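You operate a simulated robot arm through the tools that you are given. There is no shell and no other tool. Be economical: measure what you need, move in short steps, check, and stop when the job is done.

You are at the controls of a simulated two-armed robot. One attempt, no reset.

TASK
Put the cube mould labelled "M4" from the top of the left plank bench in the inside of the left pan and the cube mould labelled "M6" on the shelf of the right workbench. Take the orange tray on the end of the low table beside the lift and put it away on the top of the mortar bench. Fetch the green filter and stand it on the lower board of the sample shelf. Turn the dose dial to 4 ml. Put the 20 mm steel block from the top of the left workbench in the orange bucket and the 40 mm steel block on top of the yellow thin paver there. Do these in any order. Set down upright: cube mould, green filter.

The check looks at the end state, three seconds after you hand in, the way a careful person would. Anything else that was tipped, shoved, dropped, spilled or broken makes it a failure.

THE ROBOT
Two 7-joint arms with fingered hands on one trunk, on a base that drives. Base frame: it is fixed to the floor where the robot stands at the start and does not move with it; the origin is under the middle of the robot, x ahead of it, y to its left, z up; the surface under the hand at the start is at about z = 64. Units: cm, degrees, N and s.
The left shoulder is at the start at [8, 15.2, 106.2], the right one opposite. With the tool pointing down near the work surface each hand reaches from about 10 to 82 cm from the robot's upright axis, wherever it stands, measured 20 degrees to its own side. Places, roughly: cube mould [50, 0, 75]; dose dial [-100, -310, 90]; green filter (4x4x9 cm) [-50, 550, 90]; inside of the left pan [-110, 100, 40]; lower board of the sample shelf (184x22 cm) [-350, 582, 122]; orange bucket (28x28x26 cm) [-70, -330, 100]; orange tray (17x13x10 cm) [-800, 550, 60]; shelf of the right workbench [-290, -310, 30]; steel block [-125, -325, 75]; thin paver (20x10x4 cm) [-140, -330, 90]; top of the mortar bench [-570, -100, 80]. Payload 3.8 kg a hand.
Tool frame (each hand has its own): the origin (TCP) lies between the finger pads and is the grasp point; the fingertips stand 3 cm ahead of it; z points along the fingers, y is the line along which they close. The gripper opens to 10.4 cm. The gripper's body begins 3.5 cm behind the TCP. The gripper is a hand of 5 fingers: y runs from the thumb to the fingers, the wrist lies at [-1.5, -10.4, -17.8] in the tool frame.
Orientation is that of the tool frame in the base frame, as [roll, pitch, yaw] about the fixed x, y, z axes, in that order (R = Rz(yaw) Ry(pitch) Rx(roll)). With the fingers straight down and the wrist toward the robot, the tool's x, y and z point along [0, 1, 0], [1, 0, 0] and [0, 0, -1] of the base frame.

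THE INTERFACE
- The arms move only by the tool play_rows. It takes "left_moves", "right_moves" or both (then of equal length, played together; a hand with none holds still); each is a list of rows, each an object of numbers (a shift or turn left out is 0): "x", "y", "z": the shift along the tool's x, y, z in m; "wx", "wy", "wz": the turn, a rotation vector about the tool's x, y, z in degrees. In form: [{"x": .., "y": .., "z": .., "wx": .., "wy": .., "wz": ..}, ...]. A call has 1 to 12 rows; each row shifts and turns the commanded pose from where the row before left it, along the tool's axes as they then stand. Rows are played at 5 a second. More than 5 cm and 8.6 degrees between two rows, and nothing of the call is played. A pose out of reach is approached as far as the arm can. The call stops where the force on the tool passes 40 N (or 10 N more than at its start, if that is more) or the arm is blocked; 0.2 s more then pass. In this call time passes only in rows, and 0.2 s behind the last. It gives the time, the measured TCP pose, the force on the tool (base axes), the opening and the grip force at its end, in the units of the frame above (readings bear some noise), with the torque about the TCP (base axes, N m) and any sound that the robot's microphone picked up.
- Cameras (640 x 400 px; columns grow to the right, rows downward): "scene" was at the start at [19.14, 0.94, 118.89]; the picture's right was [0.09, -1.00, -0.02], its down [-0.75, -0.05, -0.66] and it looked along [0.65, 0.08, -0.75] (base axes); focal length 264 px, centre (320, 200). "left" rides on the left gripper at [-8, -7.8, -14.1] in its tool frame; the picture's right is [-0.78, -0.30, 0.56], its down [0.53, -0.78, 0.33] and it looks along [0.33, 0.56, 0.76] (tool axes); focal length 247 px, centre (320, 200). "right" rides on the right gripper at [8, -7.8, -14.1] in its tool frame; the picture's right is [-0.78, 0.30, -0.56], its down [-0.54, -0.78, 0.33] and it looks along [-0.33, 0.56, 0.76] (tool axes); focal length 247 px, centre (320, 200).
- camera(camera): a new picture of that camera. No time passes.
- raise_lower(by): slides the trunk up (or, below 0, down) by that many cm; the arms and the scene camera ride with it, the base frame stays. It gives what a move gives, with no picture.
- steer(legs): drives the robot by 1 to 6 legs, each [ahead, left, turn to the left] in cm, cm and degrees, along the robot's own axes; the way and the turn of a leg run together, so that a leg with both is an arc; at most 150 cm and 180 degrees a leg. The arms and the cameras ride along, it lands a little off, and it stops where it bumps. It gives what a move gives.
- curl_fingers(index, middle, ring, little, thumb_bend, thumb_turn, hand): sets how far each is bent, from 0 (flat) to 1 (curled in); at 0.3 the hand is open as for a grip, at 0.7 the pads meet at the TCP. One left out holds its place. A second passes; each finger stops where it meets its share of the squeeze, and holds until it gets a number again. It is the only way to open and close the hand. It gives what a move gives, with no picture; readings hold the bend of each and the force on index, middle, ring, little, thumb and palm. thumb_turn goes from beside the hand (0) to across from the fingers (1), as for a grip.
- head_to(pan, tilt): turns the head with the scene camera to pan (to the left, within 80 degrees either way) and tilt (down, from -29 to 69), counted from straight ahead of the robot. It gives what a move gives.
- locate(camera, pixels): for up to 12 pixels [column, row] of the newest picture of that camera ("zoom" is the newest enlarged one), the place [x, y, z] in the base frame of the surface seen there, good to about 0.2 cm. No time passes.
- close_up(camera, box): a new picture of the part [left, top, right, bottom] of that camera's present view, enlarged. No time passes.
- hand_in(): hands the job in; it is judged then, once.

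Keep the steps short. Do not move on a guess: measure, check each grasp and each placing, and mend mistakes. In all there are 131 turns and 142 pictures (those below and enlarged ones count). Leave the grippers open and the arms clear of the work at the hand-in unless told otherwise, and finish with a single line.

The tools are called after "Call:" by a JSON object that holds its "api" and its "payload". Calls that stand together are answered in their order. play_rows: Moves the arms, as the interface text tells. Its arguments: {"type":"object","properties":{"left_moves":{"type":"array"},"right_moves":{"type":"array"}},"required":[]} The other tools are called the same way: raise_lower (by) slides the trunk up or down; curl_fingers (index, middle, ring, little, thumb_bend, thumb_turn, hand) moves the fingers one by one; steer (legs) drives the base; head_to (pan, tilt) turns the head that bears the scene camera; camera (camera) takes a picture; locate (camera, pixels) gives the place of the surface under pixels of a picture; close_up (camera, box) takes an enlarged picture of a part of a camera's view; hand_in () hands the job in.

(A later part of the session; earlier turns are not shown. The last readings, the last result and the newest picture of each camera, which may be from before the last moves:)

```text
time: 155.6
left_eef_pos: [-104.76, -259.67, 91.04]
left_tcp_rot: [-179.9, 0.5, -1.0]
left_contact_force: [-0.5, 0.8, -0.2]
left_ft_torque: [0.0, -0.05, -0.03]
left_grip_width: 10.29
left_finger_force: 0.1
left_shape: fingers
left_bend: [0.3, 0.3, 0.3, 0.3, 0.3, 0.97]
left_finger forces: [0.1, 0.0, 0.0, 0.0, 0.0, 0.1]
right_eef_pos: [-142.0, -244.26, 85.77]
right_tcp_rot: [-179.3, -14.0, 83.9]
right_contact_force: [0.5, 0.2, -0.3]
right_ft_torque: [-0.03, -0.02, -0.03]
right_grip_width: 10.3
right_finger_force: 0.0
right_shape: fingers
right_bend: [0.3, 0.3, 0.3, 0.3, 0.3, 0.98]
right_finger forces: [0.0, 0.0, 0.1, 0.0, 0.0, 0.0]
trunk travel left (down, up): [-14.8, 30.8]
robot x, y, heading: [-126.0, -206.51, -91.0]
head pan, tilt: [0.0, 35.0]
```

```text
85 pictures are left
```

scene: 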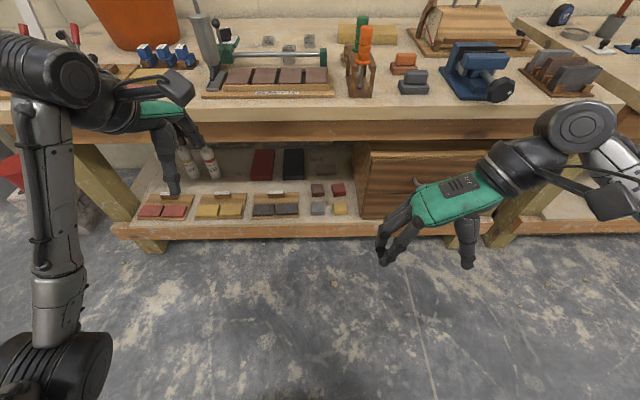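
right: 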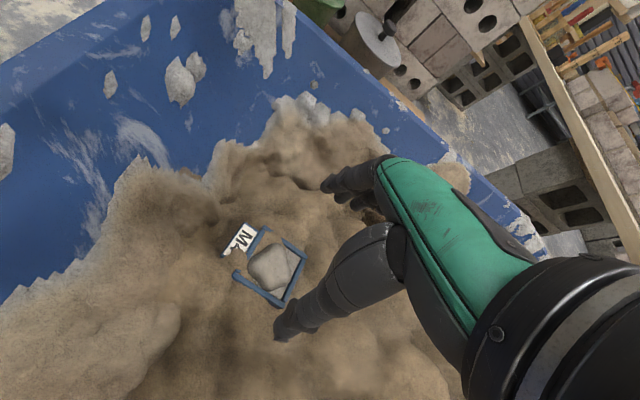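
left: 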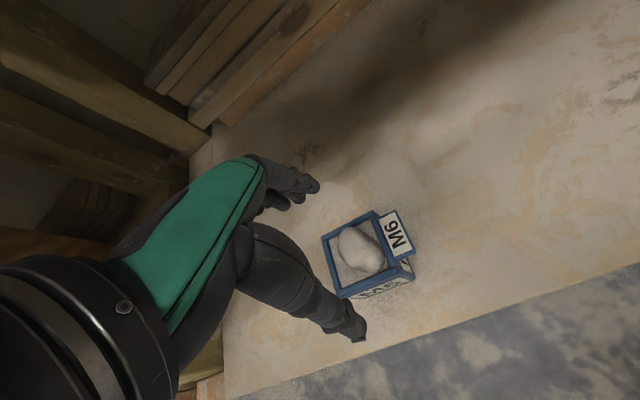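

I correct the right-hand tilt later. Now zoom in on the bench top, with the head a bit higher.

Call:
{"api": "raise_lower", "payload": {"by": 15}}

Call:
{"api": "head_to", "payload": {"pan": 0, "tilt": 30}}

Call:
{"api": "close_up", "payload": {"camera": "scene", "box": [50, 40, 350, 220]}}

Call:
{"api": "close_up", "payload": {"camera": "scene", "box": [300, 40, 600, 220]}}

```text
time: 157.3
left_eef_pos: [-104.69, -259.54, 106.05]
left_tcp_rot: [-179.8, 0.5, -1.0]
left_contact_force: [0.2, -0.7, -0.7]
left_ft_torque: [0.02, 0.02, 0.02]
left_grip_width: 10.28
left_finger_force: 0.1
left_shape: fingers
left_bend: [0.3, 0.3, 0.3, 0.3, 0.3, 0.97]
left_finger forces: [0.0, 0.0, 0.0, 0.0, 0.0, 0.1]
right_eef_pos: [-142.03, -244.22, 100.73]
right_tcp_rot: [-179.3, -14.0, 83.9]
right_contact_force: [0.4, -0.1, -0.1]
right_ft_torque: [-0.05, 0.0, -0.01]
right_grip_width: 10.31
right_finger_force: 0.0
right_shape: fingers
right_bend: [0.3, 0.3, 0.3, 0.3, 0.3, 0.98]
right_finger forces: [0.0, 0.1, 0.0, 0.0, 0.0, 0.1]
trunk travel left (down, up): [-29.8, 15.8]
robot x, y, heading: [-125.98, -205.98, -91.3]
head pan, tilt: [0.0, 35.0]
```

```text
time: 158.0
left_eef_pos: [-104.79, -259.43, 106.02]
left_tcp_rot: [-179.8, 0.5, -0.9]
left_contact_force: [-0.6, -0.4, 0.6]
left_ft_torque: [0.01, 0.01, -0.02]
left_grip_width: 10.28
left_finger_force: 0.1
left_shape: fingers
left_bend: [0.3, 0.3, 0.3, 0.3, 0.3, 0.97]
left_finger forces: [0.0, 0.0, 0.0, 0.0, 0.0, 0.1]
right_eef_pos: [-141.92, -244.15, 100.8]
right_tcp_rot: [-179.4, -14.0, 83.9]
right_contact_force: [0.2, 0.4, 0.4]
right_ft_torque: [0.0, 0.02, -0.01]
right_grip_width: 10.3
right_finger_force: 0.0
right_shape: fingers
right_bend: [0.3, 0.3, 0.3, 0.3, 0.3, 0.98]
right_finger forces: [0.1, 0.1, 0.0, 0.1, 0.0, 0.0]
trunk travel left (down, up): [-29.8, 15.8]
robot x, y, heading: [-125.98, -206.72, -91.1]
head pan, tilt: [0.0, 30.0]
```

```text
2.13 times, centred on (200, 130) of scene
```

zoom: 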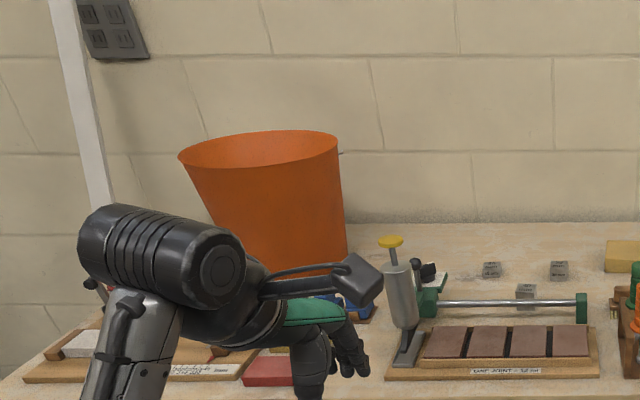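

```text
2.13 times, centred on (450, 130) of scene
```

zoom: 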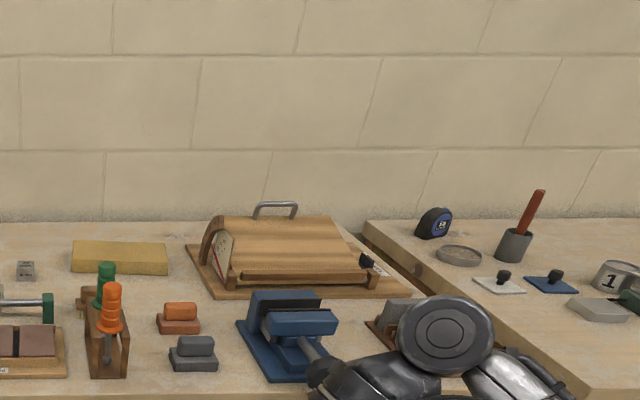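

Three small steel blocks lie at about (280,167), (297,177), (312,167). I zoom in to read them.

Call:
{"api": "close_up", "payload": {"camera": "scene", "box": [260, 150, 380, 200]}}

Call:
{"api": "locate", "payload": {"camera": "scene", "pixels": [[280, 164], [280, 170], [297, 174], [297, 179], [312, 164], [312, 170], [340, 157], [370, 160], [357, 155], [357, 165], [270, 180], [320, 182]]}}

```text
5.33 times, centred on (320, 175) of scene
```

zoom: 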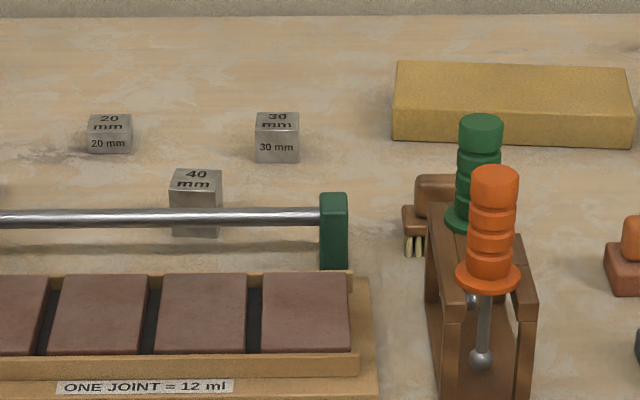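

```text
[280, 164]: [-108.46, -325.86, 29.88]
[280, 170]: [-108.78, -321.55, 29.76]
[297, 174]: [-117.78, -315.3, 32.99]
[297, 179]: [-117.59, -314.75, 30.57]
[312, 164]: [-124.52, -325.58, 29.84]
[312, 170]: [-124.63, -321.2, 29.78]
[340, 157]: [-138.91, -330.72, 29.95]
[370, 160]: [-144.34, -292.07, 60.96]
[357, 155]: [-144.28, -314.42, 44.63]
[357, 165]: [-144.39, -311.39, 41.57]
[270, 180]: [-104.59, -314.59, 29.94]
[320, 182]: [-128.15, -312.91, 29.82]
```

The blocks are labelled 20 (left), 30 (right), 40 (front). I locate them in this zoom.

Call:
{"api": "locate", "payload": {"camera": "zoom", "pixels": [[92, 120], [128, 120], [110, 118], [108, 143], [174, 180], [218, 180], [196, 173], [195, 203], [278, 120], [278, 147], [180, 216], [335, 200]]}}

Call:
{"api": "locate", "payload": {"camera": "zoom", "pixels": [[398, 66], [628, 70], [395, 105], [628, 115], [510, 90], [510, 130], [480, 125], [495, 175], [435, 185], [320, 215], [150, 290], [20, 290]]}}

Call:
{"api": "steer", "payload": {"legs": [[-8, 0, 0]]}}

Call:
{"api": "play_rows", "payload": {"left_moves": [{"x": 0.05}, {"x": 0.05}, {"x": 0.05}, {"x": 0.05}], "right_moves": [{"wy": -7}, {"wy": -7}, {"y": -0.04}, {"y": -0.04}]}}

Call:
{"api": "close_up", "payload": {"camera": "scene", "box": [50, 60, 350, 240]}}

```text
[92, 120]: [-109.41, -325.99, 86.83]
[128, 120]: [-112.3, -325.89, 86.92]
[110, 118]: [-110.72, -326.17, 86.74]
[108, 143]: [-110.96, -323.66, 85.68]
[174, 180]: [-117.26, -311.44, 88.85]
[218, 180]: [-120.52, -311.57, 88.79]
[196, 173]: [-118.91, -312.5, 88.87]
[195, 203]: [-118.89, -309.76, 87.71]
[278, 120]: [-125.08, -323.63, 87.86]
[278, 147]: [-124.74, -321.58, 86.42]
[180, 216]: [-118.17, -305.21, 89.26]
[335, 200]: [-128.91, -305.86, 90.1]
```

```text
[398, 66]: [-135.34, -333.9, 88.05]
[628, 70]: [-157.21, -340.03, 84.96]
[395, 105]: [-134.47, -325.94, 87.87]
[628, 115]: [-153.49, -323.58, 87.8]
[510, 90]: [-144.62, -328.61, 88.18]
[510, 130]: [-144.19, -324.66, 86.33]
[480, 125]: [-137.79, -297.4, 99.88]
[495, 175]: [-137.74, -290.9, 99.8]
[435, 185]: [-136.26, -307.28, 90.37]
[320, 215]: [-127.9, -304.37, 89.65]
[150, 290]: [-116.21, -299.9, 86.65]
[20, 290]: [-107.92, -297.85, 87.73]
```

```text
time: 159.1
left_eef_pos: [-104.49, -251.51, 106.07]
left_tcp_rot: [-179.8, 0.5, -0.9]
left_contact_force: [0.3, 0.6, 0.2]
left_ft_torque: [-0.02, -0.01, 0.01]
left_grip_width: 10.28
left_finger_force: 0.0
left_shape: fingers
left_bend: [0.3, 0.3, 0.3, 0.3, 0.3, 0.97]
left_finger forces: [0.0, 0.0, 0.0, 0.0, 0.1, 0.0]
right_eef_pos: [-141.92, -236.19, 100.59]
right_tcp_rot: [-179.4, -14.0, 83.9]
right_contact_force: [0.2, 0.3, 1.1]
right_ft_torque: [0.02, 0.02, 0.03]
right_grip_width: 10.31
right_finger_force: 0.0
right_shape: fingers
right_bend: [0.3, 0.3, 0.3, 0.3, 0.3, 0.98]
right_finger forces: [0.0, 0.1, 0.0, 0.0, 0.0, 0.1]
trunk travel left (down, up): [-29.8, 15.8]
robot x, y, heading: [-125.91, -198.09, -90.8]
head pan, tilt: [0.0, 30.0]
```

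```text
time: 160.1
left_eef_pos: [-84.92, -252.02, 105.59]
left_tcp_rot: [-179.9, 0.7, -0.9]
left_contact_force: [-0.2, -0.8, -0.5]
left_ft_torque: [0.01, 0.0, 0.02]
left_grip_width: 10.28
left_finger_force: 0.1
left_shape: fingers
left_bend: [0.3, 0.3, 0.3, 0.3, 0.3, 0.97]
left_finger forces: [0.1, 0.0, 0.1, 0.1, 0.0, 0.0]
right_eef_pos: [-149.59, -235.45, 100.82]
right_tcp_rot: [-179.4, 0.1, 84.1]
right_contact_force: [0.2, 0.2, 0.1]
right_ft_torque: [0.02, 0.01, -0.02]
right_grip_width: 10.29
right_finger_force: 0.1
right_shape: fingers
right_bend: [0.3, 0.3, 0.3, 0.3, 0.3, 0.98]
right_finger forces: [0.1, 0.0, 0.1, 0.0, 0.1, 0.0]
trunk travel left (down, up): [-29.8, 15.8]
robot x, y, heading: [-126.12, -198.26, -91.2]
head pan, tilt: [0.0, 30.0]
```

```text
2.13 times, centred on (200, 150) of scene
```

zoom: 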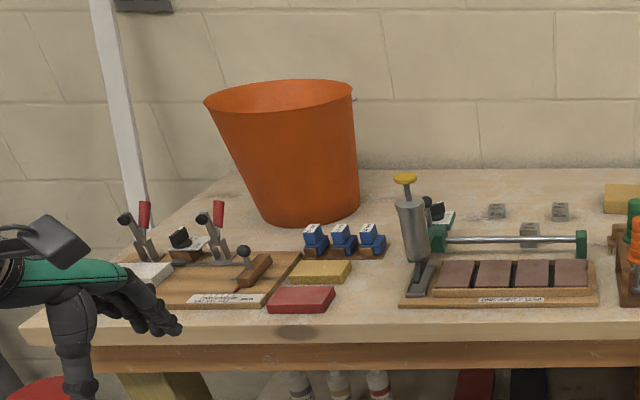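

Bench top z ≈ 84.85. The dosing gun is near (405,230) in this zoom; I enlarge it to find the dial.

Call:
{"api": "close_up", "payload": {"camera": "scene", "box": [225, 130, 345, 205]}}

Call:
{"api": "close_up", "payload": {"camera": "scene", "box": [225, 130, 275, 165]}}

```text
5.33 times, centred on (285, 168) of scene
```

zoom: 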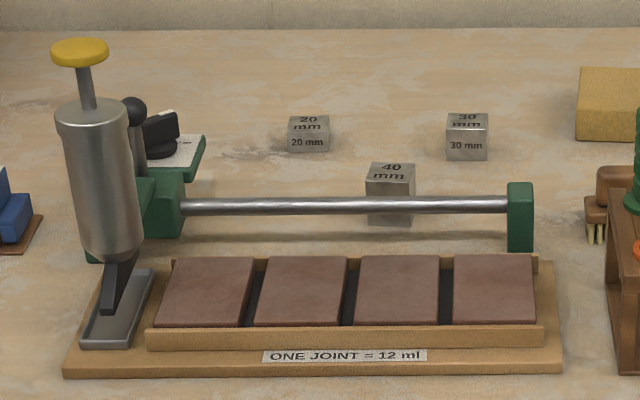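

```text
11.43 times, centred on (250, 148) of scene
```

zoom: 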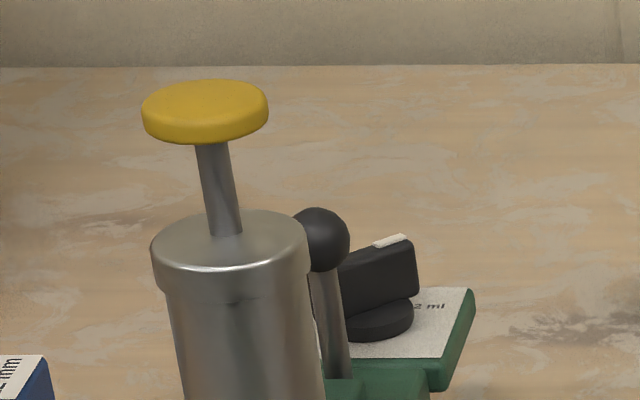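

The dial is the black bar knob with a white pointer on a scale plate behind the gun. I locate it and then move closer and higher for a top view.

Call:
{"api": "locate", "payload": {"camera": "zoom", "pixels": [[395, 241], [380, 270], [410, 265], [375, 320], [430, 300], [440, 345], [322, 235], [335, 340], [465, 295], [205, 110], [230, 225], [425, 350]]}}

Call:
{"api": "raise_lower", "payload": {"by": 14}}

Call:
{"api": "steer", "payload": {"legs": [[0, 22, 1], [35, 0, 0]]}}

Call:
{"api": "head_to", "payload": {"pan": 0, "tilt": 40}}

Call:
{"api": "camera", "payload": {"camera": "scene"}}

```text
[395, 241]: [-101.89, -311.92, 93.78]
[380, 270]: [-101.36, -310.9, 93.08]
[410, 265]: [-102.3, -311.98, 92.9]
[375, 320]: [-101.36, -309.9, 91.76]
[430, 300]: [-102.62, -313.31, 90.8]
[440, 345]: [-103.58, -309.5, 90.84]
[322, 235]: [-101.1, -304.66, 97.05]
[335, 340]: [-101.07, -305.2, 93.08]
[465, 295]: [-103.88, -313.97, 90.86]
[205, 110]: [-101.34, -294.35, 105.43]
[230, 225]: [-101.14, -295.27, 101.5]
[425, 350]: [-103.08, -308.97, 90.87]
```

```text
time: 161.8
left_eef_pos: [-84.53, -251.68, 119.87]
left_tcp_rot: [-179.8, 0.4, -0.8]
left_contact_force: [0.7, -0.7, 0.3]
left_ft_torque: [-0.01, 0.02, -0.02]
left_grip_width: 10.31
left_finger_force: 0.0
left_shape: fingers
left_bend: [0.3, 0.3, 0.3, 0.3, 0.3, 0.97]
left_finger forces: [0.1, 0.0, 0.0, 0.0, 0.1, 0.0]
right_eef_pos: [-149.84, -235.33, 114.8]
right_tcp_rot: [-179.5, 0.0, 84.0]
right_contact_force: [-0.2, 0.4, 0.8]
right_ft_torque: [-0.03, 0.02, -0.02]
right_grip_width: 10.31
right_finger_force: 0.1
right_shape: fingers
right_bend: [0.3, 0.3, 0.3, 0.3, 0.3, 0.98]
right_finger forces: [0.0, 0.0, 0.0, 0.0, 0.0, 0.0]
trunk travel left (down, up): [-43.8, 1.8]
robot x, y, heading: [-125.64, -198.28, -91.2]
head pan, tilt: [0.0, 30.0]
```

```text
time: 165.4
left_eef_pos: [-61.93, -287.56, 119.98]
left_tcp_rot: [-179.9, 0.5, 0.1]
left_contact_force: [0.7, 0.3, 0.4]
left_ft_torque: [-0.04, 0.03, 0.0]
left_grip_width: 10.29
left_finger_force: 0.0
left_shape: fingers
left_bend: [0.3, 0.3, 0.3, 0.3, 0.3, 0.97]
left_finger forces: [0.0, 0.0, 0.0, 0.1, 0.1, 0.1]
right_eef_pos: [-127.36, -272.15, 114.9]
right_tcp_rot: [-179.4, 0.1, 85.1]
right_contact_force: [-1.0, 0.6, 0.5]
right_ft_torque: [-0.01, 0.01, -0.01]
right_grip_width: 10.28
right_finger_force: 0.0
right_shape: fingers
right_bend: [0.3, 0.3, 0.3, 0.3, 0.3, 0.98]
right_finger forces: [0.0, 0.0, 0.1, 0.0, 0.1, 0.0]
trunk travel left (down, up): [-43.8, 1.8]
robot x, y, heading: [-103.95, -234.46, -90.0]
head pan, tilt: [0.0, 30.0]
```

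```text
time: 166.1
left_eef_pos: [-61.92, -287.64, 119.79]
left_tcp_rot: [-179.7, 0.5, 0.0]
left_contact_force: [0.0, 1.0, 0.7]
left_ft_torque: [0.02, -0.01, -0.01]
left_grip_width: 10.3
left_finger_force: 0.0
left_shape: fingers
left_bend: [0.3, 0.3, 0.3, 0.3, 0.3, 0.97]
left_finger forces: [0.1, 0.0, 0.1, 0.1, 0.0, 0.1]
right_eef_pos: [-127.46, -272.26, 114.85]
right_tcp_rot: [-179.4, 0.0, 85.0]
right_contact_force: [0.1, -1.0, -0.3]
right_ft_torque: [-0.02, 0.02, 0.03]
right_grip_width: 10.28
right_finger_force: 0.0
right_shape: fingers
right_bend: [0.3, 0.3, 0.3, 0.3, 0.3, 0.98]
right_finger forces: [0.0, 0.0, 0.0, 0.0, 0.0, 0.0]
trunk travel left (down, up): [-43.8, 1.8]
robot x, y, heading: [-104.34, -234.98, -90.2]
head pan, tilt: [0.0, 40.0]
```

```text
78 pictures are left
```

scene: 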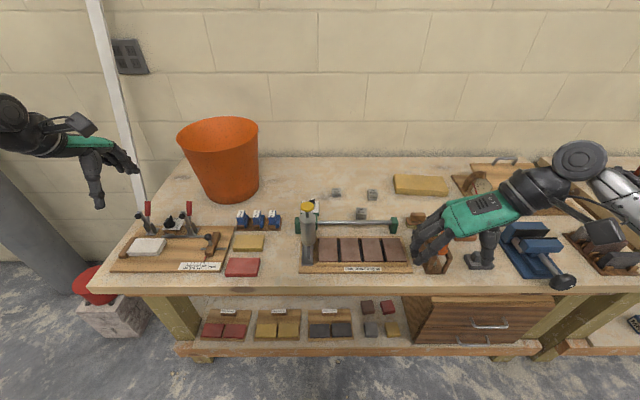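

The gun hides the dial from the front. I move the right hand so its camera looks down at the dial from the right.

Call:
{"api": "play_rows", "payload": {"right_moves": [{"x": -0.04, "y": 0.01}, {"x": -0.04, "y": 0.01}, {"x": -0.04, "y": 0.01}, {"x": -0.04, "y": 0.01}, {"x": -0.04, "y": 0.01}, {"x": -0.04, "y": 0.01}, {"x": -0.04}]}}

Call:
{"api": "camera", "payload": {"camera": "right"}}

```text
time: 167.7
left_eef_pos: [-61.92, -287.73, 119.87]
left_tcp_rot: [-179.8, 0.4, 0.0]
left_contact_force: [0.0, 0.1, 0.3]
left_ft_torque: [-0.03, 0.0, 0.04]
left_grip_width: 10.28
left_finger_force: 0.1
left_shape: fingers
left_bend: [0.3, 0.3, 0.3, 0.3, 0.3, 0.97]
left_finger forces: [0.0, 0.0, 0.1, 0.0, 0.0, 0.0]
right_eef_pos: [-123.02, -296.83, 114.7]
right_tcp_rot: [-179.3, 0.1, 85.2]
right_contact_force: [0.4, 0.1, 0.8]
right_ft_torque: [-0.01, -0.01, 0.01]
right_grip_width: 10.28
right_finger_force: 0.0
right_shape: fingers
right_bend: [0.3, 0.3, 0.3, 0.3, 0.3, 0.98]
right_finger forces: [0.0, 0.0, 0.0, 0.0, 0.0, 0.0]
right hand out of reach, approached as far as the arm can: row 7
trunk travel left (down, up): [-43.8, 1.8]
robot x, y, heading: [-103.92, -235.15, -90.2]
head pan, tilt: [0.0, 40.0]
```

```text
77 pictures are left
```

right: 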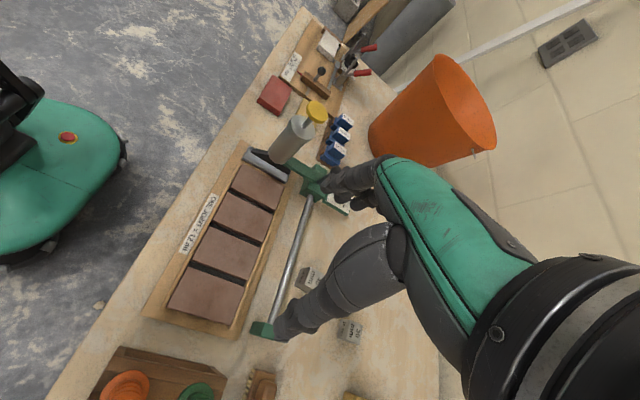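

Call:
{"api": "play_rows", "payload": {"right_moves": [{"y": -0.04}, {"y": -0.04}, {"y": -0.04}]}}

Call:
{"api": "close_up", "payload": {"camera": "right", "box": [260, 80, 420, 180]}}

```text
time: 168.5
left_eef_pos: [-62.07, -287.63, 119.86]
left_tcp_rot: [-179.9, 0.5, 0.1]
left_contact_force: [-1.0, 0.2, 0.2]
left_ft_torque: [0.0, 0.01, -0.01]
left_grip_width: 10.27
left_finger_force: 0.1
left_shape: fingers
left_bend: [0.3, 0.3, 0.3, 0.3, 0.3, 0.97]
left_finger forces: [0.0, 0.0, 0.0, 0.0, 0.0, 0.1]
right_eef_pos: [-135.12, -294.25, 115.19]
right_tcp_rot: [-179.4, 0.1, 85.1]
right_contact_force: [0.0, 0.1, -0.3]
right_ft_torque: [-0.01, 0.0, 0.01]
right_grip_width: 10.34
right_finger_force: 0.0
right_shape: fingers
right_bend: [0.3, 0.3, 0.3, 0.3, 0.3, 0.98]
right_finger forces: [0.0, 0.1, 0.1, 0.1, 0.0, 0.0]
right hand out of reach, approached as far as the arm can: row 2, 3
trunk travel left (down, up): [-43.8, 1.8]
robot x, y, heading: [-103.85, -234.93, -90.1]
head pan, tilt: [0.0, 40.0]
```

```text
4.00 times, centred on (340, 130) of right
```

zoom: 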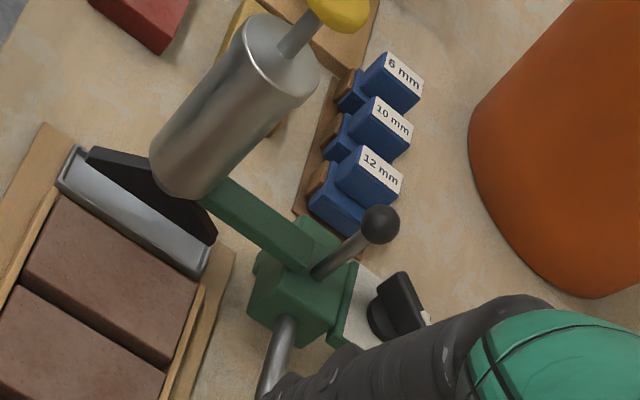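

Still covered. I retract the right hand and look with the head camera from further right.

Call:
{"api": "play_rows", "payload": {"right_moves": [{"x": 0.05}, {"x": 0.05}, {"x": 0.05}, {"x": 0.05}, {"x": 0.05}]}}

Call:
{"api": "steer", "payload": {"legs": [[0, -45, 0]]}}

Call:
{"api": "head_to", "payload": {"pan": 42, "tilt": 35}}

Call:
{"api": "close_up", "payload": {"camera": "scene", "box": [200, 100, 440, 250]}}

```text
time: 169.7
left_eef_pos: [-61.9, -287.43, 120.02]
left_tcp_rot: [-179.9, 0.5, 0.0]
left_contact_force: [0.1, -0.5, -0.3]
left_ft_torque: [-0.05, -0.01, -0.02]
left_grip_width: 10.29
left_finger_force: 0.0
left_shape: fingers
left_bend: [0.3, 0.3, 0.3, 0.3, 0.3, 0.97]
left_finger forces: [0.0, 0.1, 0.1, 0.0, 0.1, 0.1]
right_eef_pos: [-133.09, -268.93, 115.36]
right_tcp_rot: [-179.4, 0.0, 85.1]
right_contact_force: [0.2, -1.0, 0.8]
right_ft_torque: [-0.03, 0.0, 0.01]
right_grip_width: 10.3
right_finger_force: 0.1
right_shape: fingers
right_bend: [0.3, 0.3, 0.3, 0.3, 0.3, 0.98]
right_finger forces: [0.0, 0.1, 0.1, 0.0, 0.0, 0.1]
trunk travel left (down, up): [-43.8, 1.8]
robot x, y, heading: [-104.4, -234.96, -90.1]
head pan, tilt: [0.0, 40.0]
```

```text
time: 172.4
left_eef_pos: [-106.52, -287.76, 119.71]
left_tcp_rot: [-179.8, 0.6, -0.2]
left_contact_force: [0.9, 0.6, 0.2]
left_ft_torque: [0.0, 0.03, 0.0]
left_grip_width: 10.32
left_finger_force: 0.0
left_shape: fingers
left_bend: [0.3, 0.3, 0.3, 0.3, 0.3, 0.97]
left_finger forces: [0.1, 0.0, 0.0, 0.0, 0.1, 0.0]
right_eef_pos: [-177.59, -268.95, 115.15]
right_tcp_rot: [-179.3, 0.0, 84.7]
right_contact_force: [-0.4, -0.5, 0.7]
right_ft_torque: [0.0, 0.06, 0.0]
right_grip_width: 10.33
right_finger_force: 0.0
right_shape: fingers
right_bend: [0.3, 0.3, 0.3, 0.3, 0.3, 0.98]
right_finger forces: [0.0, 0.0, 0.0, 0.0, 0.0, 0.0]
trunk travel left (down, up): [-43.8, 1.8]
robot x, y, heading: [-148.67, -234.32, -90.5]
head pan, tilt: [0.0, 40.0]
```

```text
time: 173.5
left_eef_pos: [-106.55, -287.72, 119.85]
left_tcp_rot: [-179.8, 0.6, -0.2]
left_contact_force: [0.8, 0.4, -0.1]
left_ft_torque: [0.0, -0.02, 0.01]
left_grip_width: 10.32
left_finger_force: 0.0
left_shape: fingers
left_bend: [0.3, 0.3, 0.3, 0.3, 0.3, 0.97]
left_finger forces: [0.1, 0.1, 0.0, 0.0, 0.0, 0.1]
right_eef_pos: [-177.68, -268.96, 115.2]
right_tcp_rot: [-179.4, 0.0, 84.7]
right_contact_force: [0.5, 0.4, -0.2]
right_ft_torque: [0.01, -0.04, 0.04]
right_grip_width: 10.32
right_finger_force: 0.0
right_shape: fingers
right_bend: [0.3, 0.3, 0.3, 0.3, 0.3, 0.98]
right_finger forces: [0.1, 0.0, 0.1, 0.0, 0.1, 0.1]
trunk travel left (down, up): [-43.8, 1.8]
robot x, y, heading: [-148.43, -234.9, -90.3]
head pan, tilt: [42.0, 35.0]
```

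```text
2.67 times, centred on (320, 175) of scene
```

zoom: 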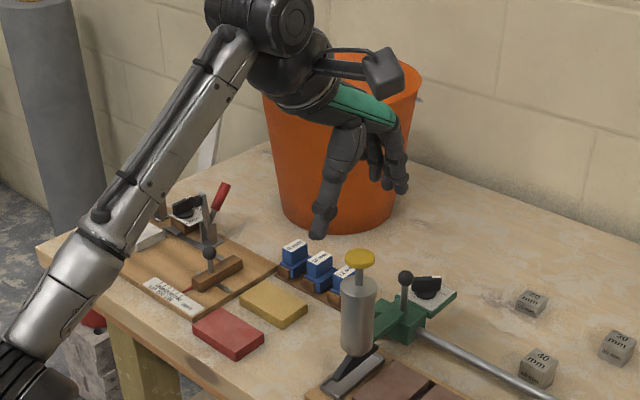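

Call:
{"api": "close_up", "payload": {"camera": "scene", "box": [340, 192, 388, 222]}}

Call:
{"api": "close_up", "payload": {"camera": "scene", "box": [255, 165, 295, 190]}}

```text
13.33 times, centred on (364, 207) of scene
```

zoom: 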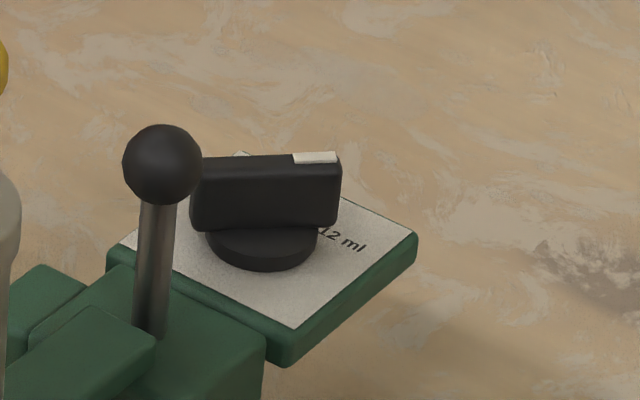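

```text
16.00 times, centred on (275, 178) of scene
```

zoom: 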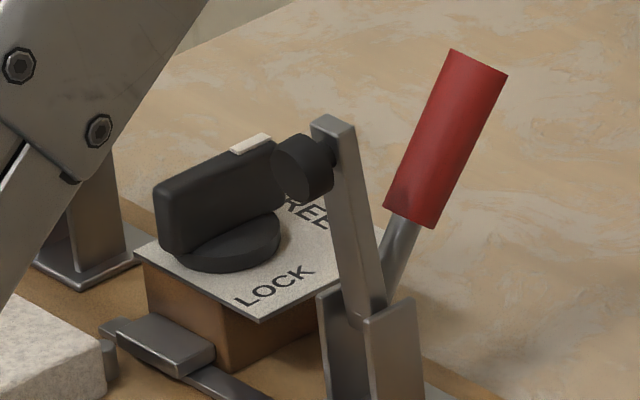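

I measure the bar ends, plate corners and the "12 ml" label in a fresh zoom of the dose dial.

Call:
{"api": "close_up", "payload": {"camera": "scene", "box": [340, 192, 388, 222]}}

Call:
{"api": "locate", "payload": {"camera": "zoom", "pixels": [[316, 158], [215, 163], [200, 162], [335, 156], [200, 225], [330, 220], [345, 240], [410, 238], [290, 325], [130, 245], [260, 155], [262, 262]]}}

```text
13.33 times, centred on (364, 207) of scene
```

zoom: 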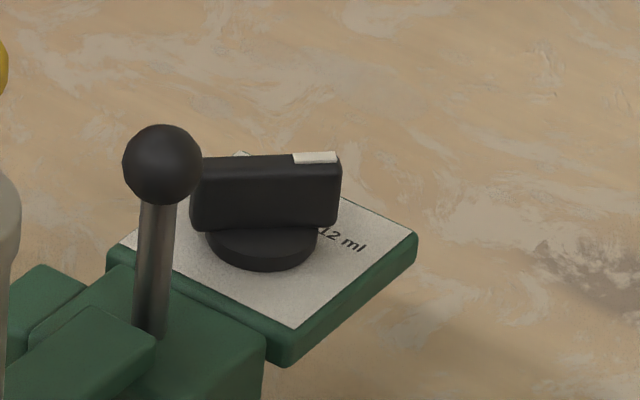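

```text
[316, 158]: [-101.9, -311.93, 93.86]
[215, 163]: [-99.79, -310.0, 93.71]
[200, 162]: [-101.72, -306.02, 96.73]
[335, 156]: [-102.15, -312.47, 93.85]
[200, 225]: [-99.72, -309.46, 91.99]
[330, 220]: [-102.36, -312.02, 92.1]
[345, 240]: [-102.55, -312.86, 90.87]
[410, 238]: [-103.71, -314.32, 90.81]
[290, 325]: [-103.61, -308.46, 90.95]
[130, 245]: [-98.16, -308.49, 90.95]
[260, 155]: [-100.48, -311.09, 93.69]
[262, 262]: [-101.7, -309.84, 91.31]
```

The pointer now points at the 12 ml label (back-right). I look for the 4 ml label with the left hand camera, which should be aimed near the dial.

Call:
{"api": "camera", "payload": {"camera": "left"}}

```text
71 pictures are left
```

left: 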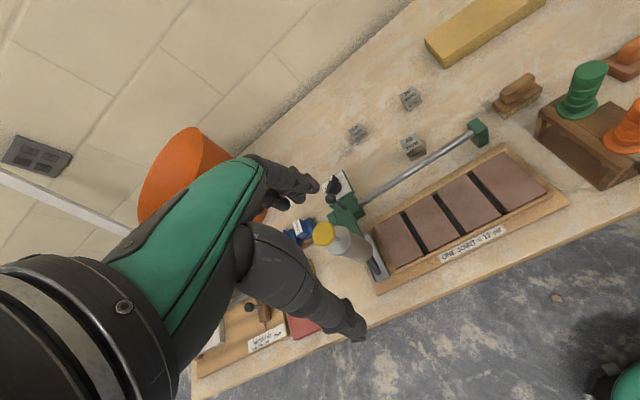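

Call:
{"api": "play_rows", "payload": {"left_moves": [{"x": 0.04}, {"x": 0.04}, {"x": 0.03}]}}

Call:
{"api": "close_up", "payload": {"camera": "left", "box": [340, 110, 436, 170]}}

```text
time: 174.3
left_eef_pos: [-95.48, -287.73, 119.81]
left_tcp_rot: [-179.9, 0.5, -0.3]
left_contact_force: [-0.3, -0.1, 0.1]
left_ft_torque: [-0.02, -0.02, 0.03]
left_grip_width: 10.29
left_finger_force: 0.0
left_shape: fingers
left_bend: [0.3, 0.3, 0.3, 0.3, 0.3, 0.97]
left_finger forces: [0.0, 0.0, 0.0, 0.1, 0.0, 0.0]
right_eef_pos: [-177.68, -268.96, 115.16]
right_tcp_rot: [-179.4, -0.1, 84.8]
right_contact_force: [-1.0, 0.1, -0.4]
right_ft_torque: [-0.01, 0.02, -0.03]
right_grip_width: 10.27
right_finger_force: 0.1
right_shape: fingers
right_bend: [0.3, 0.3, 0.3, 0.3, 0.3, 0.98]
right_finger forces: [0.1, 0.0, 0.1, 0.0, 0.1, 0.0]
trunk travel left (down, up): [-43.8, 1.8]
robot x, y, heading: [-148.71, -234.91, -90.2]
head pan, tilt: [42.0, 35.0]
```

```text
6.67 times, centred on (388, 140) of left
```

zoom: 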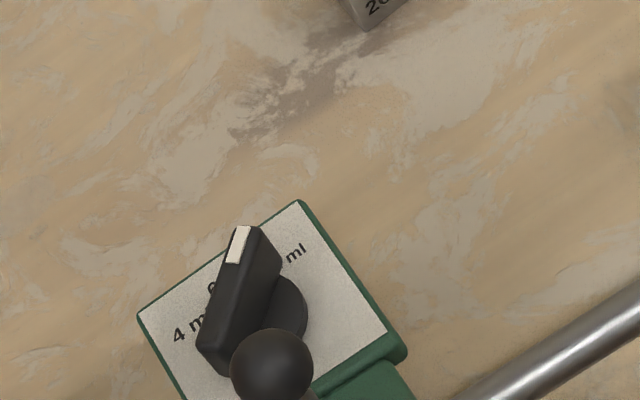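

Now I see "4 m(l)" at (190,325) on the left side of the plate. I locate labels and pointer.

Call:
{"api": "locate", "payload": {"camera": "zoom", "pixels": [[180, 335], [195, 323], [211, 287], [295, 252], [300, 205], [142, 318], [400, 350], [240, 245], [215, 350], [262, 262], [295, 300], [225, 345]]}}

Call:
{"api": "close_up", "payload": {"camera": "left", "box": [356, 136, 404, 172]}}

```text
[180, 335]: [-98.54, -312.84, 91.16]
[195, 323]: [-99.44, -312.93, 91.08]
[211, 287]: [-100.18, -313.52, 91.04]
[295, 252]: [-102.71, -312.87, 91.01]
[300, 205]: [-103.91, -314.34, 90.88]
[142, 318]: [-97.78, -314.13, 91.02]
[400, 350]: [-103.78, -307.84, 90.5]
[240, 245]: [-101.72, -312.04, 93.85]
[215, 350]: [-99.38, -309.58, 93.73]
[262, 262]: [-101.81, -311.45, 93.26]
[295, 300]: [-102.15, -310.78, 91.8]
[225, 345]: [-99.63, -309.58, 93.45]
```

```text
11.11 times, centred on (380, 154) of left
```

zoom: 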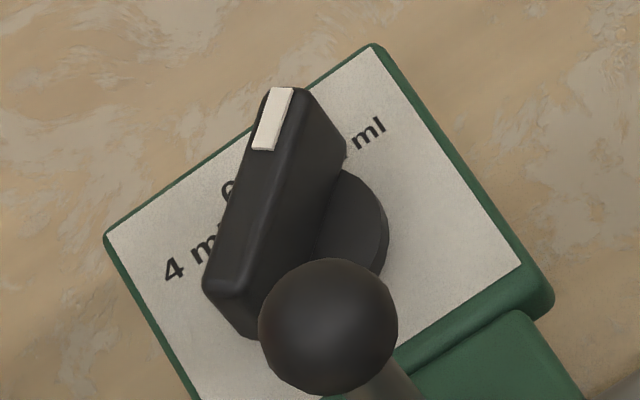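

4 ml is at about 45° left of straight-back; pointer is 43° right (12 ml). The knob must turn ≈ 87° counter-clockwise (from above). I'll push the pointer end with the right index fingertip. First: retract left hand, form a pointing right hand, and position the robot.

Call:
{"api": "play_rows", "payload": {"left_moves": [{"y": -0.05, "x": 0.03}, {"y": -0.05, "x": 0.03}, {"y": -0.05, "x": 0.03}]}}

Call:
{"api": "curl_fingers", "payload": {"hand": "right", "index": 0.2, "middle": 1, "ring": 1, "little": 1, "thumb_bend": 0.3, "thumb_turn": 0}}

Call:
{"api": "steer", "payload": {"legs": [[0, 33, 0], [9, 0, 0]]}}

Call:
{"api": "head_to", "payload": {"pan": -15, "tilt": 40}}

Call:
{"api": "camera", "payload": {"camera": "scene"}}

Call:
{"api": "camera", "payload": {"camera": "right"}}

```text
refused: row 1 steps farther than a row can; nothing moved
```

```text
time: 175.3
left_eef_pos: [-95.54, -287.81, 119.79]
left_tcp_rot: [-179.9, 0.6, -0.2]
left_contact_force: [-0.1, 0.1, 0.1]
left_ft_torque: [-0.01, -0.02, -0.01]
left_grip_width: 10.31
left_finger_force: 0.2
left_shape: fingers
left_bend: [0.3, 0.3, 0.3, 0.3, 0.3, 0.97]
left_finger forces: [0.0, 0.1, 0.1, 0.0, 0.1, 0.0]
right_eef_pos: [-177.65, -268.91, 115.23]
right_tcp_rot: [-179.5, 0.0, 84.9]
right_contact_force: [0.2, -0.3, 0.0]
right_ft_torque: [0.02, 0.03, -0.03]
right_grip_width: 14.64
right_finger_force: 0.1
right_shape: fingers
right_bend: [0.2, 1.0, 1.0, 1.0, 0.3, 0.0]
right_finger forces: [0.0, 0.1, 0.1, 0.0, 0.0, 0.0]
trunk travel left (down, up): [-43.8, 1.8]
robot x, y, heading: [-148.38, -234.95, -90.4]
head pan, tilt: [42.0, 35.0]
```

```text
time: 178.2
left_eef_pos: [-61.44, -295.88, 120.22]
left_tcp_rot: [179.9, 0.5, 0.2]
left_contact_force: [-0.3, 0.8, 0.4]
left_ft_torque: [-0.03, 0.02, 0.02]
left_grip_width: 10.27
left_finger_force: 0.0
left_shape: fingers
left_bend: [0.3, 0.3, 0.3, 0.3, 0.3, 0.97]
left_finger forces: [0.0, 0.0, 0.0, 0.0, 0.1, 0.1]
right_eef_pos: [-143.74, -277.69, 115.36]
right_tcp_rot: [-179.4, 0.3, 85.3]
right_contact_force: [0.7, 0.6, 0.2]
right_ft_torque: [-0.03, 0.0, -0.03]
right_grip_width: 14.65
right_finger_force: 0.0
right_shape: fingers
right_bend: [0.2, 1.0, 1.0, 1.0, 0.3, 0.0]
right_finger forces: [0.0, 0.0, 0.0, 0.0, 0.0, 0.0]
trunk travel left (down, up): [-43.8, 1.8]
robot x, y, heading: [-114.3, -243.35, -89.9]
head pan, tilt: [42.0, 35.0]
```

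```text
time: 179.4
left_eef_pos: [-61.39, -296.16, 119.9]
left_tcp_rot: [-179.9, 0.5, 0.3]
left_contact_force: [0.1, 0.2, 0.9]
left_ft_torque: [-0.01, -0.02, -0.01]
left_grip_width: 10.28
left_finger_force: 0.1
left_shape: fingers
left_bend: [0.3, 0.3, 0.3, 0.3, 0.3, 0.97]
left_finger forces: [0.1, 0.0, 0.0, 0.0, 0.0, 0.0]
right_eef_pos: [-143.79, -278.0, 115.14]
right_tcp_rot: [-179.4, -0.1, 85.3]
right_contact_force: [-0.9, -0.3, -1.1]
right_ft_torque: [-0.02, 0.02, -0.01]
right_grip_width: 14.66
right_finger_force: 0.0
right_shape: fingers
right_bend: [0.2, 1.0, 1.0, 1.0, 0.3, 0.0]
right_finger forces: [0.0, 0.0, 0.0, 0.0, 0.0, 0.0]
trunk travel left (down, up): [-43.8, 1.8]
robot x, y, heading: [-114.82, -243.91, -89.9]
head pan, tilt: [-15.0, 40.0]
```

```text
68 pictures are left
```

scene: 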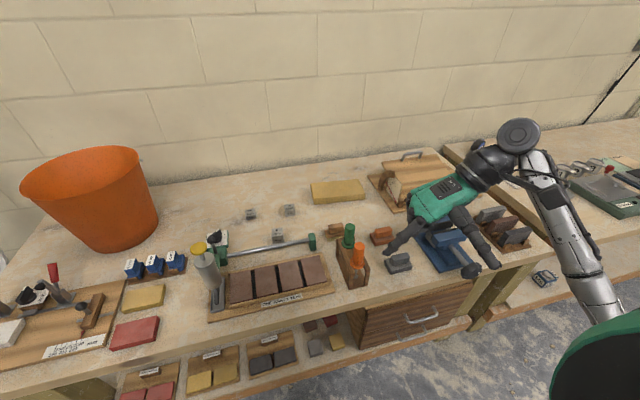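

```text
67 pictures are left
```

right: 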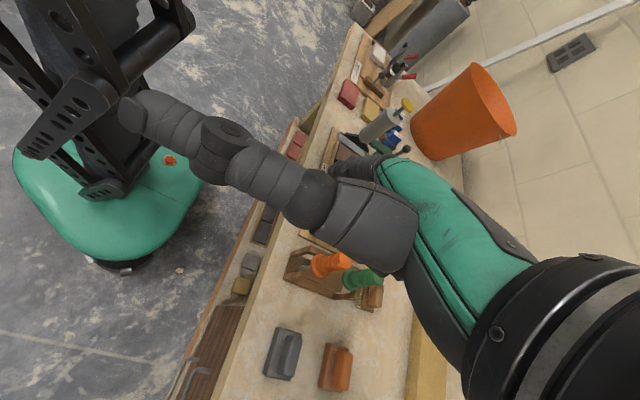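

The thumb sticks out toward me; I bring it across and bend it in, then find the index tip.

Call:
{"api": "curl_fingers", "payload": {"hand": "right", "thumb_bend": 0.8, "thumb_turn": 1}}

Call:
{"api": "camera", "payload": {"camera": "right"}}

Call:
{"api": "close_up", "payload": {"camera": "scene", "box": [360, 160, 520, 280]}}

```text
time: 180.4
left_eef_pos: [-61.42, -296.29, 119.86]
left_tcp_rot: [-179.8, 0.5, 0.3]
left_contact_force: [0.0, -0.1, 0.5]
left_ft_torque: [0.02, -0.02, 0.04]
left_grip_width: 10.31
left_finger_force: 0.0
left_shape: fingers
left_bend: [0.3, 0.3, 0.3, 0.3, 0.3, 0.97]
left_finger forces: [0.1, 0.0, 0.0, 0.0, 0.0, 0.0]
right_eef_pos: [-143.63, -278.2, 115.27]
right_tcp_rot: [-179.4, -0.1, 85.3]
right_contact_force: [0.0, -0.1, -0.4]
right_ft_torque: [-0.02, 0.03, -0.01]
right_grip_width: 4.74
right_finger_force: 0.0
right_shape: fingers
right_bend: [0.2, 1.0, 1.0, 1.0, 0.8, 1.0]
right_finger forces: [0.0, 0.0, 0.1, 0.0, 0.0, 0.0]
trunk travel left (down, up): [-43.8, 1.8]
robot x, y, heading: [-115.01, -243.53, -89.9]
head pan, tilt: [-15.0, 40.0]
```

```text
66 pictures are left
```

right: 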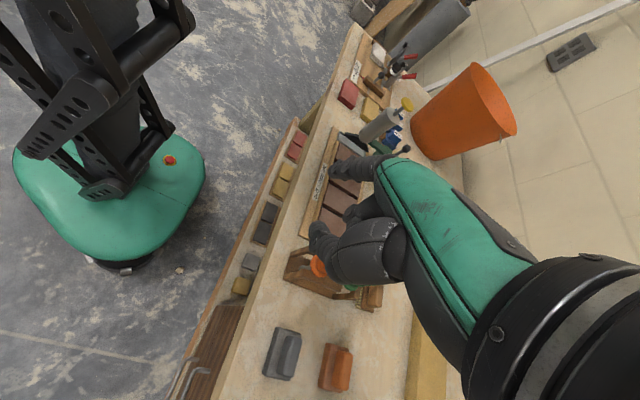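

```text
3.33 times, centred on (440, 220) of scene
```

zoom: 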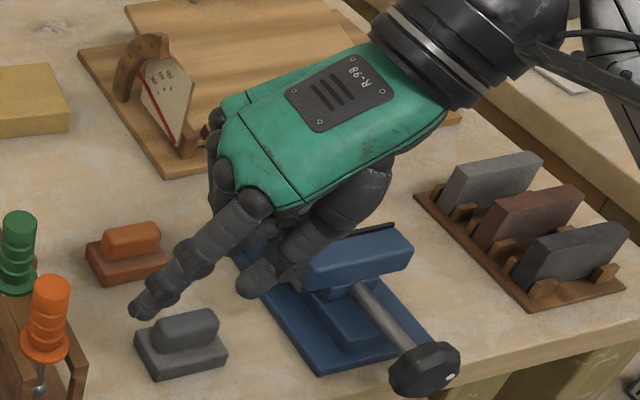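

Index tip at zoom (140,308), thumb tip (248,288). I locate them.

Call:
{"api": "locate", "payload": {"camera": "zoom", "pixels": [[138, 310], [150, 300], [180, 265], [248, 288], [225, 225], [215, 150], [262, 190]]}}

Call:
{"api": "locate", "payload": {"camera": "right", "pixels": [[333, 170], [345, 165], [318, 232], [360, 165], [390, 170]]}}

```text
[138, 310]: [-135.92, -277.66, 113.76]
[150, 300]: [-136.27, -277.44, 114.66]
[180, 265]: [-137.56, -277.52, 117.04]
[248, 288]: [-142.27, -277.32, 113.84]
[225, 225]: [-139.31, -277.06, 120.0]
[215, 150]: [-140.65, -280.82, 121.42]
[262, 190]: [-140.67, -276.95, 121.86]
```

```text
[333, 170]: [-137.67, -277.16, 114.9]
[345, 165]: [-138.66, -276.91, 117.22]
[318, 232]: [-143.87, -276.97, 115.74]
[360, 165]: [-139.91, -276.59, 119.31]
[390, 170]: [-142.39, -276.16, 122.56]
```

Index tip centre ≈ TCP + (7.1, 0.1, −1.5). I move the right hand so the tip stands right-front of the pointer, first high, then lower to just above.

Call:
{"api": "play_rows", "payload": {"right_moves": [{"x": -0.03, "y": 0.0349}, {"x": -0.03, "y": 0.0349}, {"x": -0.03, "y": 0.0349}, {"x": -0.03, "y": 0.0349}, {"x": -0.03, "y": 0.0349}, {"x": -0.03, "y": 0.0349}, {"x": -0.03, "y": 0.0349}, {"x": -0.03, "y": 0.0349}, {"x": -0.03, "y": 0.0349}, {"x": -0.03, "y": 0.0349}]}}

Call:
{"api": "play_rows", "payload": {"right_moves": [{"z": 0.04}, {"z": 0.04}, {"z": 0.04}, {"z": 0.03}]}}

Call:
{"api": "head_to", "payload": {"pan": 5, "tilt": 45}}

Call:
{"api": "camera", "payload": {"camera": "scene"}}

Call:
{"api": "camera", "payload": {"camera": "right"}}

```text
time: 182.7
left_eef_pos: [-61.43, -296.25, 119.73]
left_tcp_rot: [-179.8, 0.6, 0.2]
left_contact_force: [0.3, 0.1, 0.4]
left_ft_torque: [0.02, 0.03, 0.01]
left_grip_width: 10.3
left_finger_force: 0.0
left_shape: fingers
left_bend: [0.3, 0.3, 0.3, 0.3, 0.3, 0.97]
left_finger forces: [0.1, 0.0, 0.1, 0.0, 0.1, 0.1]
right_eef_pos: [-113.87, -304.82, 115.04]
right_tcp_rot: [-179.4, 0.2, 85.3]
right_contact_force: [-0.5, -0.6, 0.4]
right_ft_torque: [0.03, 0.04, -0.01]
right_grip_width: 4.76
right_finger_force: 0.0
right_shape: fingers
right_bend: [0.2, 1.0, 1.0, 1.0, 0.8, 1.0]
right_finger forces: [0.0, 0.0, 0.0, 0.0, 0.0, 0.0]
right hand out of reach, approached as far as the arm can: row 9, 10
trunk travel left (down, up): [-43.8, 1.8]
robot x, y, heading: [-114.9, -243.11, -90.0]
head pan, tilt: [-15.0, 40.0]
```

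```text
time: 183.7
left_eef_pos: [-61.3, -296.37, 119.78]
left_tcp_rot: [-179.9, 0.4, 0.3]
left_contact_force: [-0.1, 0.2, -0.3]
left_ft_torque: [0.01, -0.03, 0.02]
left_grip_width: 10.29
left_finger_force: 0.0
left_shape: fingers
left_bend: [0.3, 0.3, 0.3, 0.3, 0.3, 0.97]
left_finger forces: [0.0, 0.0, 0.0, 0.0, 0.0, 0.1]
right_eef_pos: [-114.5, -302.5, 101.23]
right_tcp_rot: [-179.3, 0.0, 85.3]
right_contact_force: [0.6, 0.3, 0.4]
right_ft_torque: [-0.02, -0.04, -0.03]
right_grip_width: 4.77
right_finger_force: 0.1
right_shape: fingers
right_bend: [0.2, 1.0, 1.0, 1.0, 0.8, 1.0]
right_finger forces: [0.0, 0.1, 0.0, 0.1, 0.0, 0.0]
right hand out of reach, approached as far as the arm can: row 2, 3, 4
trunk travel left (down, up): [-43.8, 1.8]
robot x, y, heading: [-115.11, -243.88, -89.8]
head pan, tilt: [-15.0, 40.0]
```

```text
time: 184.5
left_eef_pos: [-61.31, -296.37, 119.74]
left_tcp_rot: [-179.8, 0.5, 0.3]
left_contact_force: [-0.2, -0.2, -0.1]
left_ft_torque: [0.0, -0.01, 0.0]
left_grip_width: 10.3
left_finger_force: 0.0
left_shape: fingers
left_bend: [0.3, 0.3, 0.3, 0.3, 0.3, 0.97]
left_finger forces: [0.0, 0.0, 0.1, 0.0, 0.0, 0.0]
right_eef_pos: [-114.34, -302.51, 101.29]
right_tcp_rot: [-179.4, 0.0, 85.3]
right_contact_force: [0.5, -0.9, 0.0]
right_ft_torque: [0.04, 0.0, 0.03]
right_grip_width: 4.78
right_finger_force: 0.0
right_shape: fingers
right_bend: [0.2, 1.0, 1.0, 1.0, 0.8, 1.0]
right_finger forces: [0.1, 0.0, 0.0, 0.0, 0.0, 0.1]
trunk travel left (down, up): [-43.8, 1.8]
robot x, y, heading: [-115.03, -243.75, -89.9]
head pan, tilt: [5.0, 45.0]
```

```text
64 pictures are left
```

scene: 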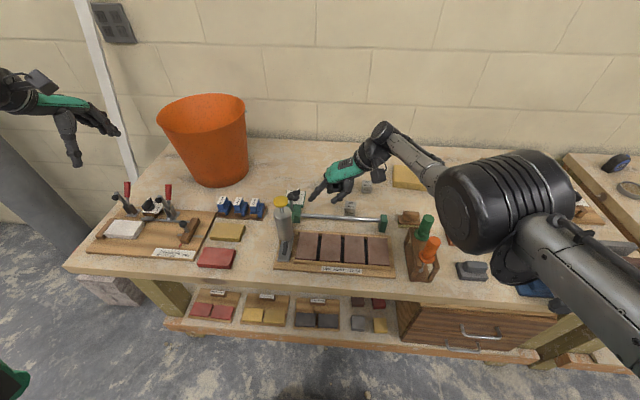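

```text
63 pictures are left
```

right: 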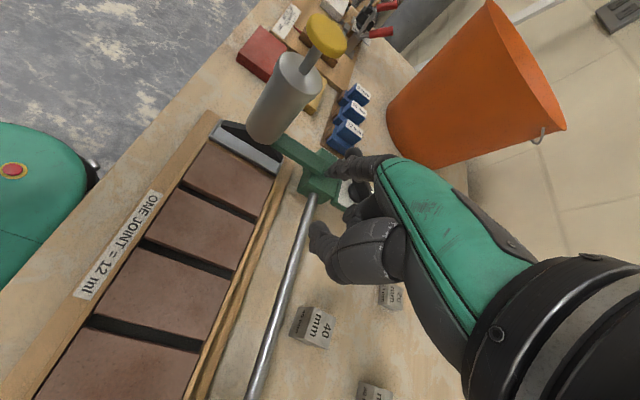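

Reach runs out with the trunk this high. I lift the hand 10 cm, lower the trunk 14 cm, then extend.

Call:
{"api": "play_rows", "payload": {"right_moves": [{"z": -0.04}, {"z": -0.04}, {"z": -0.02}]}}

Call:
{"api": "raise_lower", "payload": {"by": -14}}

```text
time: 185.3
left_eef_pos: [-61.4, -296.31, 119.82]
left_tcp_rot: [-179.9, 0.4, 0.4]
left_contact_force: [-0.1, 0.3, 0.3]
left_ft_torque: [0.0, -0.05, 0.01]
left_grip_width: 10.27
left_finger_force: 0.1
left_shape: fingers
left_bend: [0.3, 0.3, 0.3, 0.3, 0.3, 0.97]
left_finger forces: [0.0, 0.0, 0.0, 0.0, 0.1, 0.0]
right_eef_pos: [-113.46, -304.38, 110.98]
right_tcp_rot: [-179.2, 0.0, 85.1]
right_contact_force: [-0.4, -0.2, 0.6]
right_ft_torque: [0.0, 0.02, 0.02]
right_grip_width: 4.74
right_finger_force: 0.1
right_shape: fingers
right_bend: [0.2, 1.0, 1.0, 1.0, 0.8, 1.0]
right_finger forces: [0.0, 0.0, 0.0, 0.0, 0.1, 0.0]
right hand out of reach, approached as far as the arm can: row 1, 2
trunk travel left (down, up): [-43.8, 1.8]
robot x, y, heading: [-115.04, -243.55, -89.9]
head pan, tilt: [5.0, 45.0]
```

```text
time: 186.9
left_eef_pos: [-61.26, -296.28, 105.88]
left_tcp_rot: [-179.8, 0.5, 0.3]
left_contact_force: [-0.6, 0.0, 0.4]
left_ft_torque: [-0.01, -0.01, 0.02]
left_grip_width: 10.3
left_finger_force: 0.1
left_shape: fingers
left_bend: [0.3, 0.3, 0.3, 0.3, 0.3, 0.97]
left_finger forces: [0.1, 0.0, 0.0, 0.0, 0.1, 0.0]
right_eef_pos: [-113.35, -304.44, 92.68]
right_tcp_rot: [-179.0, -3.7, 85.4]
right_contact_force: [0.3, -0.2, 0.8]
right_ft_torque: [-0.01, -0.02, -0.01]
right_grip_width: 4.75
right_finger_force: 0.0
right_shape: fingers
right_bend: [0.2, 1.0, 1.0, 1.0, 0.8, 1.0]
right_finger forces: [0.0, 0.1, 0.0, 0.0, 0.0, 0.0]
trunk travel left (down, up): [-29.8, 15.8]
robot x, y, heading: [-114.79, -243.53, -89.8]
head pan, tilt: [5.0, 45.0]
```

The hand dipped more than planned (z 92.7), no contact. I raise it at once and look.

Call:
{"api": "play_rows", "payload": {"right_moves": [{"z": -0.03}, {"z": -0.03, "wy": -3.7}]}}

Call:
{"api": "play_rows", "payload": {"right_moves": [{"x": -0.03}, {"x": -0.03}]}}

Call:
{"api": "camera", "payload": {"camera": "scene"}}

```text
time: 187.6
left_eef_pos: [-61.36, -296.39, 105.9]
left_tcp_rot: [-179.9, 0.5, 0.2]
left_contact_force: [-0.6, 0.1, -0.3]
left_ft_torque: [-0.02, 0.0, 0.0]
left_grip_width: 10.33
left_finger_force: 0.1
left_shape: fingers
left_bend: [0.3, 0.3, 0.3, 0.3, 0.3, 0.97]
left_finger forces: [0.1, 0.1, 0.1, 0.1, 0.0, 0.0]
right_eef_pos: [-112.95, -306.15, 98.52]
right_tcp_rot: [-179.0, -0.2, 85.4]
right_contact_force: [-0.3, -0.8, 0.3]
right_ft_torque: [-0.02, 0.01, -0.03]
right_grip_width: 4.75
right_finger_force: 0.0
right_shape: fingers
right_bend: [0.2, 1.0, 1.0, 1.0, 0.8, 1.0]
right_finger forces: [0.0, 0.0, 0.0, 0.0, 0.0, 0.0]
right hand out of reach, approached as far as the arm can: row 1, 2
trunk travel left (down, up): [-29.8, 15.8]
robot x, y, heading: [-115.34, -244.0, -89.9]
head pan, tilt: [5.0, 45.0]
```

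```text
time: 188.2
left_eef_pos: [-61.38, -296.21, 105.77]
left_tcp_rot: [-179.8, 0.5, 0.3]
left_contact_force: [-0.1, 0.0, -0.2]
left_ft_torque: [0.0, 0.01, -0.01]
left_grip_width: 10.29
left_finger_force: 0.0
left_shape: fingers
left_bend: [0.3, 0.3, 0.3, 0.3, 0.3, 0.97]
left_finger forces: [0.0, 0.0, 0.0, 0.0, 0.1, 0.0]
right_eef_pos: [-114.21, -306.59, 98.54]
right_tcp_rot: [-179.1, -0.2, 85.4]
right_contact_force: [0.2, 0.2, 0.1]
right_ft_torque: [0.04, 0.01, -0.03]
right_grip_width: 4.76
right_finger_force: 0.0
right_shape: fingers
right_bend: [0.2, 1.0, 1.0, 1.0, 0.8, 1.0]
right_finger forces: [0.0, 0.0, 0.1, 0.0, 0.0, 0.0]
right hand out of reach, approached as far as the arm can: row 1, 2
trunk travel left (down, up): [-29.8, 15.8]
robot x, y, heading: [-114.93, -243.43, -89.9]
head pan, tilt: [5.0, 45.0]
```

```text
62 pictures are left
```

scene: 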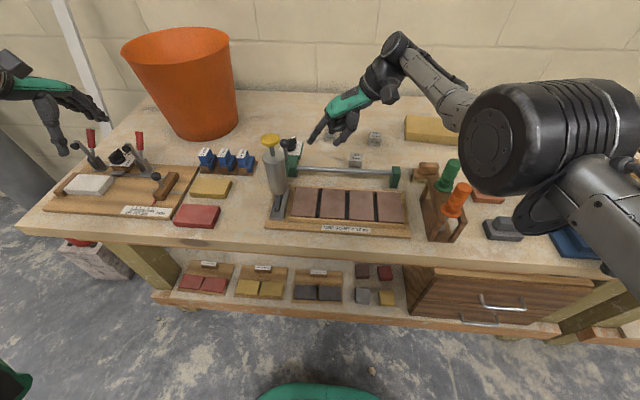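

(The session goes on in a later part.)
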